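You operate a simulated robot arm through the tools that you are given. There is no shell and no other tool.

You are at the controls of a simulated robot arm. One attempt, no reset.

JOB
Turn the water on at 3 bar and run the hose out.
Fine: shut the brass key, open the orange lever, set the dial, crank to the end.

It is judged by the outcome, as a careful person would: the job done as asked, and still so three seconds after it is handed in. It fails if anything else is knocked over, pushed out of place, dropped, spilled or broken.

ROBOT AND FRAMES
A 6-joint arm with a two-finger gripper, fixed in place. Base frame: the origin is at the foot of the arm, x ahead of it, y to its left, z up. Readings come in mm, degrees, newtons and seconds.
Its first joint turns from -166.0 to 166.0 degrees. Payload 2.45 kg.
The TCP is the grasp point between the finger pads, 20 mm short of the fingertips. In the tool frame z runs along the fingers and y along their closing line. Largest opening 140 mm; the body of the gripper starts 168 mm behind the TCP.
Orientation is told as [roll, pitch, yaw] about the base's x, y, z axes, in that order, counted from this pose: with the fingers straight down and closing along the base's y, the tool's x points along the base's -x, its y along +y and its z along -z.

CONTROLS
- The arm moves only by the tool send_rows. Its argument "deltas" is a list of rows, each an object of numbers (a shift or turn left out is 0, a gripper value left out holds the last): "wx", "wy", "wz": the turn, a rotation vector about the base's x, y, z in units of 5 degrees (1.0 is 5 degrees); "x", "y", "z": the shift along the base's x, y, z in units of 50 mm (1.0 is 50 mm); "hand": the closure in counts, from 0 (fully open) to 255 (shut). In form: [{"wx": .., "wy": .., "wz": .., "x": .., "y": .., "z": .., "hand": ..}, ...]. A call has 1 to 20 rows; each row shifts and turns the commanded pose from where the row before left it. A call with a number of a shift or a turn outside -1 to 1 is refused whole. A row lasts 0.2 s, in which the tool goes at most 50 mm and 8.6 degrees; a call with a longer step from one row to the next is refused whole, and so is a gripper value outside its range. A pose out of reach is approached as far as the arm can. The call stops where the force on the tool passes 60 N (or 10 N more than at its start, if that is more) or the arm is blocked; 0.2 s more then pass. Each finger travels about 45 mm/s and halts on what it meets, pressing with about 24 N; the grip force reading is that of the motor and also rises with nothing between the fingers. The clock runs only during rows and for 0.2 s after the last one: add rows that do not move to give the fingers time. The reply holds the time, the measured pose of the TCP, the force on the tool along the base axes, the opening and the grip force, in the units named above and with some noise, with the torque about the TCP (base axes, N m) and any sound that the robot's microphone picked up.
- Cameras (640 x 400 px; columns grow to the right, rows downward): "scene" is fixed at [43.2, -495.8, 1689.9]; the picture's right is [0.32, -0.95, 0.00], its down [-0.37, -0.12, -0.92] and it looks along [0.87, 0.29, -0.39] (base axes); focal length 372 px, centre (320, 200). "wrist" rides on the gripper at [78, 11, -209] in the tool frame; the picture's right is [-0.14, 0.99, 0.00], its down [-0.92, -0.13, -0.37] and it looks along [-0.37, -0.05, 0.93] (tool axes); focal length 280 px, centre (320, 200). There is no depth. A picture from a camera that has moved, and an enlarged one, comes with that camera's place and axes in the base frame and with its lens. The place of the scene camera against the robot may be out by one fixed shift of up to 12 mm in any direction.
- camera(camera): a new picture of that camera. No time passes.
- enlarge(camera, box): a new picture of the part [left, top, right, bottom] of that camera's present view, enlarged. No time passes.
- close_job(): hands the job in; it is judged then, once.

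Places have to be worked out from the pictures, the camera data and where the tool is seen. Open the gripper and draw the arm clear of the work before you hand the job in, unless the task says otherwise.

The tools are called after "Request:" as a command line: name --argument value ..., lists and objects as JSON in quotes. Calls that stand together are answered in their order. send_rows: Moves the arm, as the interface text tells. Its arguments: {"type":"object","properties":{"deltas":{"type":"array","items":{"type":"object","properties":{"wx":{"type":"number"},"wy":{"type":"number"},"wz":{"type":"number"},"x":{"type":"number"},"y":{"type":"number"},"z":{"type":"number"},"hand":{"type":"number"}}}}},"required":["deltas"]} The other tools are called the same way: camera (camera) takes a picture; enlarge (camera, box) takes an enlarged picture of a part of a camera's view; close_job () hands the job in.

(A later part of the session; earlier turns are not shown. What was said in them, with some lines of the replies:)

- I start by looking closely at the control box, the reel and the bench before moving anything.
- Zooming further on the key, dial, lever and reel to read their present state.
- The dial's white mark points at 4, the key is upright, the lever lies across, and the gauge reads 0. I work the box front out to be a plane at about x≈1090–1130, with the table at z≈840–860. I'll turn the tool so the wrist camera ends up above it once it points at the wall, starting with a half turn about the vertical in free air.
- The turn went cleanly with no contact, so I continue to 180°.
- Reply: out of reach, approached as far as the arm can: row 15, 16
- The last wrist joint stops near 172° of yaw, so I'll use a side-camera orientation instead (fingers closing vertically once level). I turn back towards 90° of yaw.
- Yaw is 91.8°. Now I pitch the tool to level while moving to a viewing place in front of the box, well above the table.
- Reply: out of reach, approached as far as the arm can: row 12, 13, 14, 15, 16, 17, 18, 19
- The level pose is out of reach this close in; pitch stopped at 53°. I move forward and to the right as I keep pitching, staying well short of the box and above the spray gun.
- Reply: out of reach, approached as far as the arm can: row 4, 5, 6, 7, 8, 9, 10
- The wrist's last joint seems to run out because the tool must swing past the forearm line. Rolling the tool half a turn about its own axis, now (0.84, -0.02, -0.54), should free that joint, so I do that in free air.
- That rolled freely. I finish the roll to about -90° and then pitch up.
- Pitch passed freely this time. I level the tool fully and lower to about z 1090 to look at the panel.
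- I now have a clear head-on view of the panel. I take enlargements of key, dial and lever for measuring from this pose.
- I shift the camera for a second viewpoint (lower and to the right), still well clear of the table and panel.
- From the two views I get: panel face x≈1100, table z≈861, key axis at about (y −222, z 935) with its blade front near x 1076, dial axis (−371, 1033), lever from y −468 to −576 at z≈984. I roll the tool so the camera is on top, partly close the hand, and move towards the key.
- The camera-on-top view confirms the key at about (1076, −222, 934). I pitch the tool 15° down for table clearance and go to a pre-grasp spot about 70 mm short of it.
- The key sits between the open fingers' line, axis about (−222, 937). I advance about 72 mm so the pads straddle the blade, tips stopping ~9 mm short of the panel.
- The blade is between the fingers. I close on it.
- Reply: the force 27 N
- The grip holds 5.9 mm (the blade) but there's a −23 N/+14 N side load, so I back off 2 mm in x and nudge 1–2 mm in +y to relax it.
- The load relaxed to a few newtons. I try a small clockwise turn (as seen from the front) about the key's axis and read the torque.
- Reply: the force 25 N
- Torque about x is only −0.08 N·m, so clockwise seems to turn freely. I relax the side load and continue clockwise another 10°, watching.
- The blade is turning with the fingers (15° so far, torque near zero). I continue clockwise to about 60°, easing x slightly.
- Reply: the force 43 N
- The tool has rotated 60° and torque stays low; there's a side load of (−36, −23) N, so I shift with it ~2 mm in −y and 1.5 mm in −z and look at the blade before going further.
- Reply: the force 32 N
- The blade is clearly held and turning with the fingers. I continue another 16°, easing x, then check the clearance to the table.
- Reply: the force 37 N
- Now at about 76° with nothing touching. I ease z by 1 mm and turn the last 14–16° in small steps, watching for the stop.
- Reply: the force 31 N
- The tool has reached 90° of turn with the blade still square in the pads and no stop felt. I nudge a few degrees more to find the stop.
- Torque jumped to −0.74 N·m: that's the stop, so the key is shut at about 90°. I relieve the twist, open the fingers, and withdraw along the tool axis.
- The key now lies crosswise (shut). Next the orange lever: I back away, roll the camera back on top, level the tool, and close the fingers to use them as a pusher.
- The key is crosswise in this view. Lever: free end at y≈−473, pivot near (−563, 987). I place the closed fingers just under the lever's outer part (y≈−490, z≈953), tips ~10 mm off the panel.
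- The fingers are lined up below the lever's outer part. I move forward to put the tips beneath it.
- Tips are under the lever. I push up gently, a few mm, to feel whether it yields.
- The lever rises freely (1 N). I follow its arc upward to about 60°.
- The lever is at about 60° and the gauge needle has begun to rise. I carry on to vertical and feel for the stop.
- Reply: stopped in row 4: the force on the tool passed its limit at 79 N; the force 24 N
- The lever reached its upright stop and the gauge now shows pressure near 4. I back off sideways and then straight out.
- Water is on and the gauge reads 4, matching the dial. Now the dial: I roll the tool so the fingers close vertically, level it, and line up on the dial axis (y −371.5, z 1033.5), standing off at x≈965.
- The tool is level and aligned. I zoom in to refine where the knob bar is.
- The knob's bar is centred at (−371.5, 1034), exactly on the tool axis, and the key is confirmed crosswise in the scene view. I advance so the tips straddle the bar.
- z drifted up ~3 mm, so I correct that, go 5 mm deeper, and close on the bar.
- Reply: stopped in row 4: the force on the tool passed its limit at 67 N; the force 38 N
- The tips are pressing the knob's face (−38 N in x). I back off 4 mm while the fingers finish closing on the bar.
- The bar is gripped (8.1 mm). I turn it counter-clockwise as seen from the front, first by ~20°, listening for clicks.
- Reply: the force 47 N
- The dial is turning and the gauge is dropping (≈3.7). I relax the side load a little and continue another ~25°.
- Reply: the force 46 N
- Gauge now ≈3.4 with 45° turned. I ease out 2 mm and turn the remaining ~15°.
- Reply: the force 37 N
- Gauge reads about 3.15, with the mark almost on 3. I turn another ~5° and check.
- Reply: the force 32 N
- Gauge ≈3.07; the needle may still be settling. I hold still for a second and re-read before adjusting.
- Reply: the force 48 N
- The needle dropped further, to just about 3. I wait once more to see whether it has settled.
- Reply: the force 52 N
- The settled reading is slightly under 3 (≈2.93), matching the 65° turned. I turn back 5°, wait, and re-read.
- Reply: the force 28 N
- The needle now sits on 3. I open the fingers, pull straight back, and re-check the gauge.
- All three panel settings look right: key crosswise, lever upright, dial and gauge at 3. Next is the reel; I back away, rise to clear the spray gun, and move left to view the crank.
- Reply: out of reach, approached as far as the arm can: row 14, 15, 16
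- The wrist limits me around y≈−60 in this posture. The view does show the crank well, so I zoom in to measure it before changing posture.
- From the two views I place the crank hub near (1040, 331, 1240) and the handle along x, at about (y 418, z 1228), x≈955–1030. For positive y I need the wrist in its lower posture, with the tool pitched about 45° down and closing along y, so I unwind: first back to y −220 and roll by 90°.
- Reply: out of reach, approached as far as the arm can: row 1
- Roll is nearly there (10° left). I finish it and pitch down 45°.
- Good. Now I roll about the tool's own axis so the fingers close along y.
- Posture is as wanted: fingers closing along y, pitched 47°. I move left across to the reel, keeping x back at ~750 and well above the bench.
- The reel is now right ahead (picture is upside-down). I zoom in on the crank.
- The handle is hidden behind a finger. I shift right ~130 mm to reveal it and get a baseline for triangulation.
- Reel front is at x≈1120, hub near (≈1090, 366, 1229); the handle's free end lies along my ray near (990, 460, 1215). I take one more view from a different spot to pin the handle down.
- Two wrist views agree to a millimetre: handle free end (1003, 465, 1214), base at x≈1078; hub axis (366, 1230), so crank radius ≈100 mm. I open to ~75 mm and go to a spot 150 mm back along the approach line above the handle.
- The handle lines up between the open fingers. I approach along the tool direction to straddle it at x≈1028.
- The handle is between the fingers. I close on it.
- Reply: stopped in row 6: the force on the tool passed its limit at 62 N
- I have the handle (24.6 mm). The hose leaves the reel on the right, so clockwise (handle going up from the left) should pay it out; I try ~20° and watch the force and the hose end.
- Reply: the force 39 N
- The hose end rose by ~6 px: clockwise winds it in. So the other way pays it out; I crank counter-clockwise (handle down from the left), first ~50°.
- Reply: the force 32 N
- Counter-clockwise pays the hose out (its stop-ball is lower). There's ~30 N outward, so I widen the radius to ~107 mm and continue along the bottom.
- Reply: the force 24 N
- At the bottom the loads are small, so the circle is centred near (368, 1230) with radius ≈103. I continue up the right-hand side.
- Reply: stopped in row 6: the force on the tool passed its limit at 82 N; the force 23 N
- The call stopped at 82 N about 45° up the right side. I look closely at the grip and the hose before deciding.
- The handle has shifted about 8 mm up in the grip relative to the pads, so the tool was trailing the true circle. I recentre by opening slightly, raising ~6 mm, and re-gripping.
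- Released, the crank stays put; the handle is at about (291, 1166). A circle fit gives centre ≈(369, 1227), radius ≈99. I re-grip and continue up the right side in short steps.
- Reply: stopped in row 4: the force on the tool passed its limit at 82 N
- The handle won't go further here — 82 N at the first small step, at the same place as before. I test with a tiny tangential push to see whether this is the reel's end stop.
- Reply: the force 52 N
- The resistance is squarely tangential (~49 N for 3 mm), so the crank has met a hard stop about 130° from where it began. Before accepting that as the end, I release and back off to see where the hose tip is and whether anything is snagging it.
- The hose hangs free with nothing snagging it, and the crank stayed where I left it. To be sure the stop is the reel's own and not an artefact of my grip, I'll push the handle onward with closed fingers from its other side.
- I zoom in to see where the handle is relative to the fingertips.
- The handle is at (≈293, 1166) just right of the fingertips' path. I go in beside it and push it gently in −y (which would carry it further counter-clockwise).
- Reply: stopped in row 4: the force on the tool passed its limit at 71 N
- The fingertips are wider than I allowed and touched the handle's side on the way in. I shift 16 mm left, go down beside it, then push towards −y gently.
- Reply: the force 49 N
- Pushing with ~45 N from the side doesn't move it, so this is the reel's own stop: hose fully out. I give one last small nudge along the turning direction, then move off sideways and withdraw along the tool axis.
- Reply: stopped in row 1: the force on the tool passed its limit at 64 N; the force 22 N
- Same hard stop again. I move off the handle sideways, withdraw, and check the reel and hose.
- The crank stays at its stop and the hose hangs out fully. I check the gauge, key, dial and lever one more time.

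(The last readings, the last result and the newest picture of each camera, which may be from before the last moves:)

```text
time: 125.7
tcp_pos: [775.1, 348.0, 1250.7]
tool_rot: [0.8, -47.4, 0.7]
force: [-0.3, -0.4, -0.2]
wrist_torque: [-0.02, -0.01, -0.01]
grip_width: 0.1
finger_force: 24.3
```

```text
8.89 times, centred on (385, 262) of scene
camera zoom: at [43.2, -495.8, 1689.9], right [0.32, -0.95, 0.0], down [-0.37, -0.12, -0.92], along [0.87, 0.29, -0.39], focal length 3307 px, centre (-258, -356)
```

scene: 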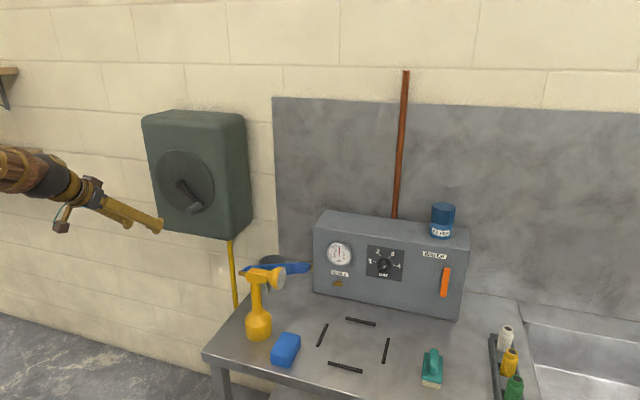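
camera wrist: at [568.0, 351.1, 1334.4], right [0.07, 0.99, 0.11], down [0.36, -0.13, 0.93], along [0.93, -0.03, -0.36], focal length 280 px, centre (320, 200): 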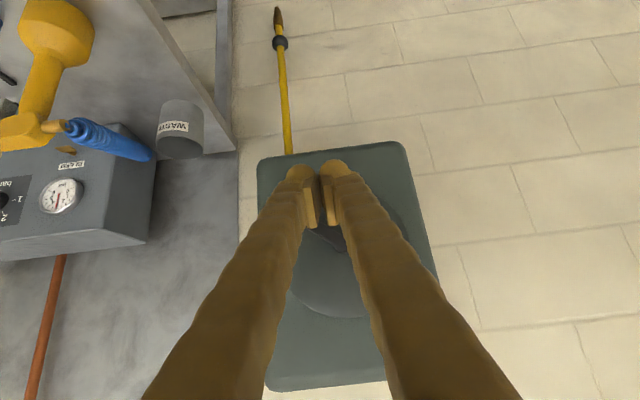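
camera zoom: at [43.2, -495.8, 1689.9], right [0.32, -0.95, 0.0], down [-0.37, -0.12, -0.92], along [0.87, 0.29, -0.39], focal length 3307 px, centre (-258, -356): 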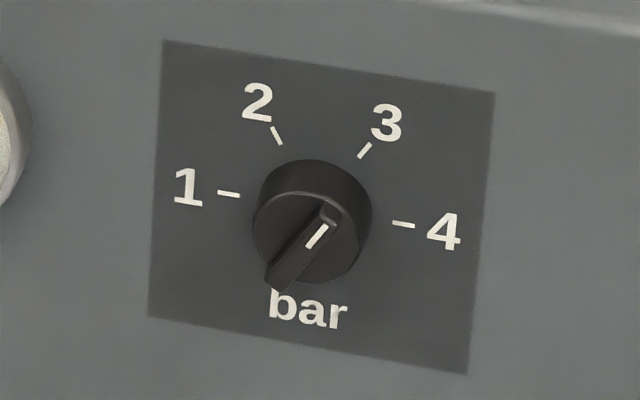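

Everything reads right: gauge on 3, dial at 3, key crosswise, lever upright, crank at its stop, nothing else disturbed. I open the gripper, draw further back, and let a few seconds pass.

Request:
send_rows --deltas '[{"hand": 0, "x": -0.4, "z": 0.2}, {"x": -0.4, "z": 0.2}, {"x": -0.4, "z": 0.2}, {}, {}, {}, {}, {}, {}, {}, {}, {}, {}, {}, {}, {}, {}, {}]'

Request:
camera --camera "scene"

Request:
camera --camera "wrist"

Request:
enlarge --camera "scene" --box '[140, 140, 230, 240]'

Request:
enlarge --camera "scene" --box '[200, 230, 560, 400]'

```text
time: 129.4
tcp_pos: [716.0, 346.6, 1280.3]
tool_rot: [0.8, -47.4, 0.7]
force: [-0.9, 0.3, 0.0]
wrist_torque: [0.01, 0.01, 0.0]
grip_width: 139.6
finger_force: 0.1
```

```text
taken
```

scene: 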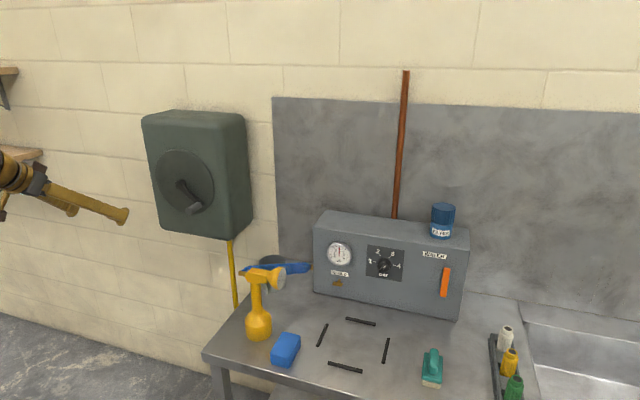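

```text
taken
camera wrist: at [509.3, 351.4, 1363.5], right [0.07, 0.99, 0.11], down [0.36, -0.13, 0.93], along [0.93, -0.03, -0.36], focal length 280 px, centre (320, 200)
```

wrist: 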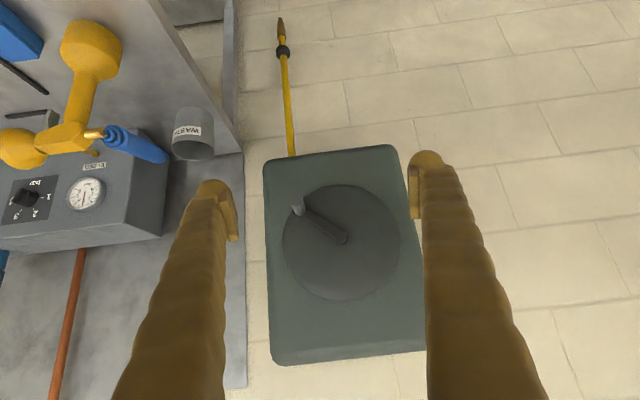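

```text
4.00 times, centred on (185, 190) of scene
camera zoom: at [43.2, -495.8, 1689.9], right [0.32, -0.95, 0.0], down [-0.37, -0.12, -0.92], along [0.87, 0.29, -0.39], focal length 1488 px, centre (860, 240)
```

zoom: 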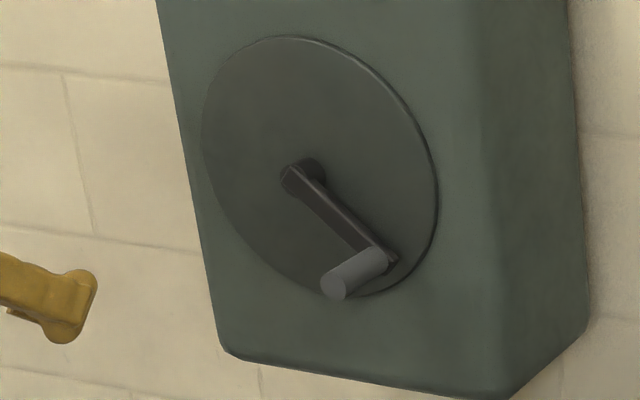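

```text
1.78 times, centred on (380, 315) of scene
camera zoom: at [43.2, -495.8, 1689.9], right [0.32, -0.95, 0.0], down [-0.37, -0.12, -0.92], along [0.87, 0.29, -0.39], focal length 661 px, centre (213, -4)
```

zoom: 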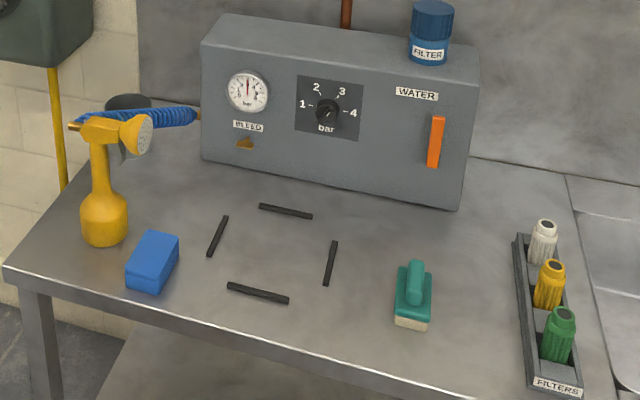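

After about three and a half seconds with the arm clear, nothing has moved: key shut, lever open, dial and gauge at 3 bar, and the crank at its end stop with the hose out. Everything else is where it started, so I hand the job in.

Request:
close_job

```text
The job is handed in.
```

I've handed the job in: the water is on at 3 bar and the hose is run out as far as the reel goes. Everything still held about three and a half seconds after the arm was clear.

- **Brass key:** turned a quarter turn clockwise to its stop, so the bleed is shut.
- **Orange lever:** pushed up to its upright stop. The gauge rose to 4 bar, which is where the dial was set.
- **Dial:** turned back to 3. The gauge settled on 3 and stayed there after I let go.
- **Hose crank:** I first turned it about 20° clockwise to test, saw the hose wind in, then cranked the other way. It hit a hard stop about 130° from where it started, after roughly 200 mm of hose came out.

That is less than half a turn. I took it as the reel's end because the crank stopped at the same angle whether I gripped the handle or pushed it from the side. The hose was also hanging free with nothing catching it.

Nothing else on the bench was moved. The gripper is open and the arm is drawn back.
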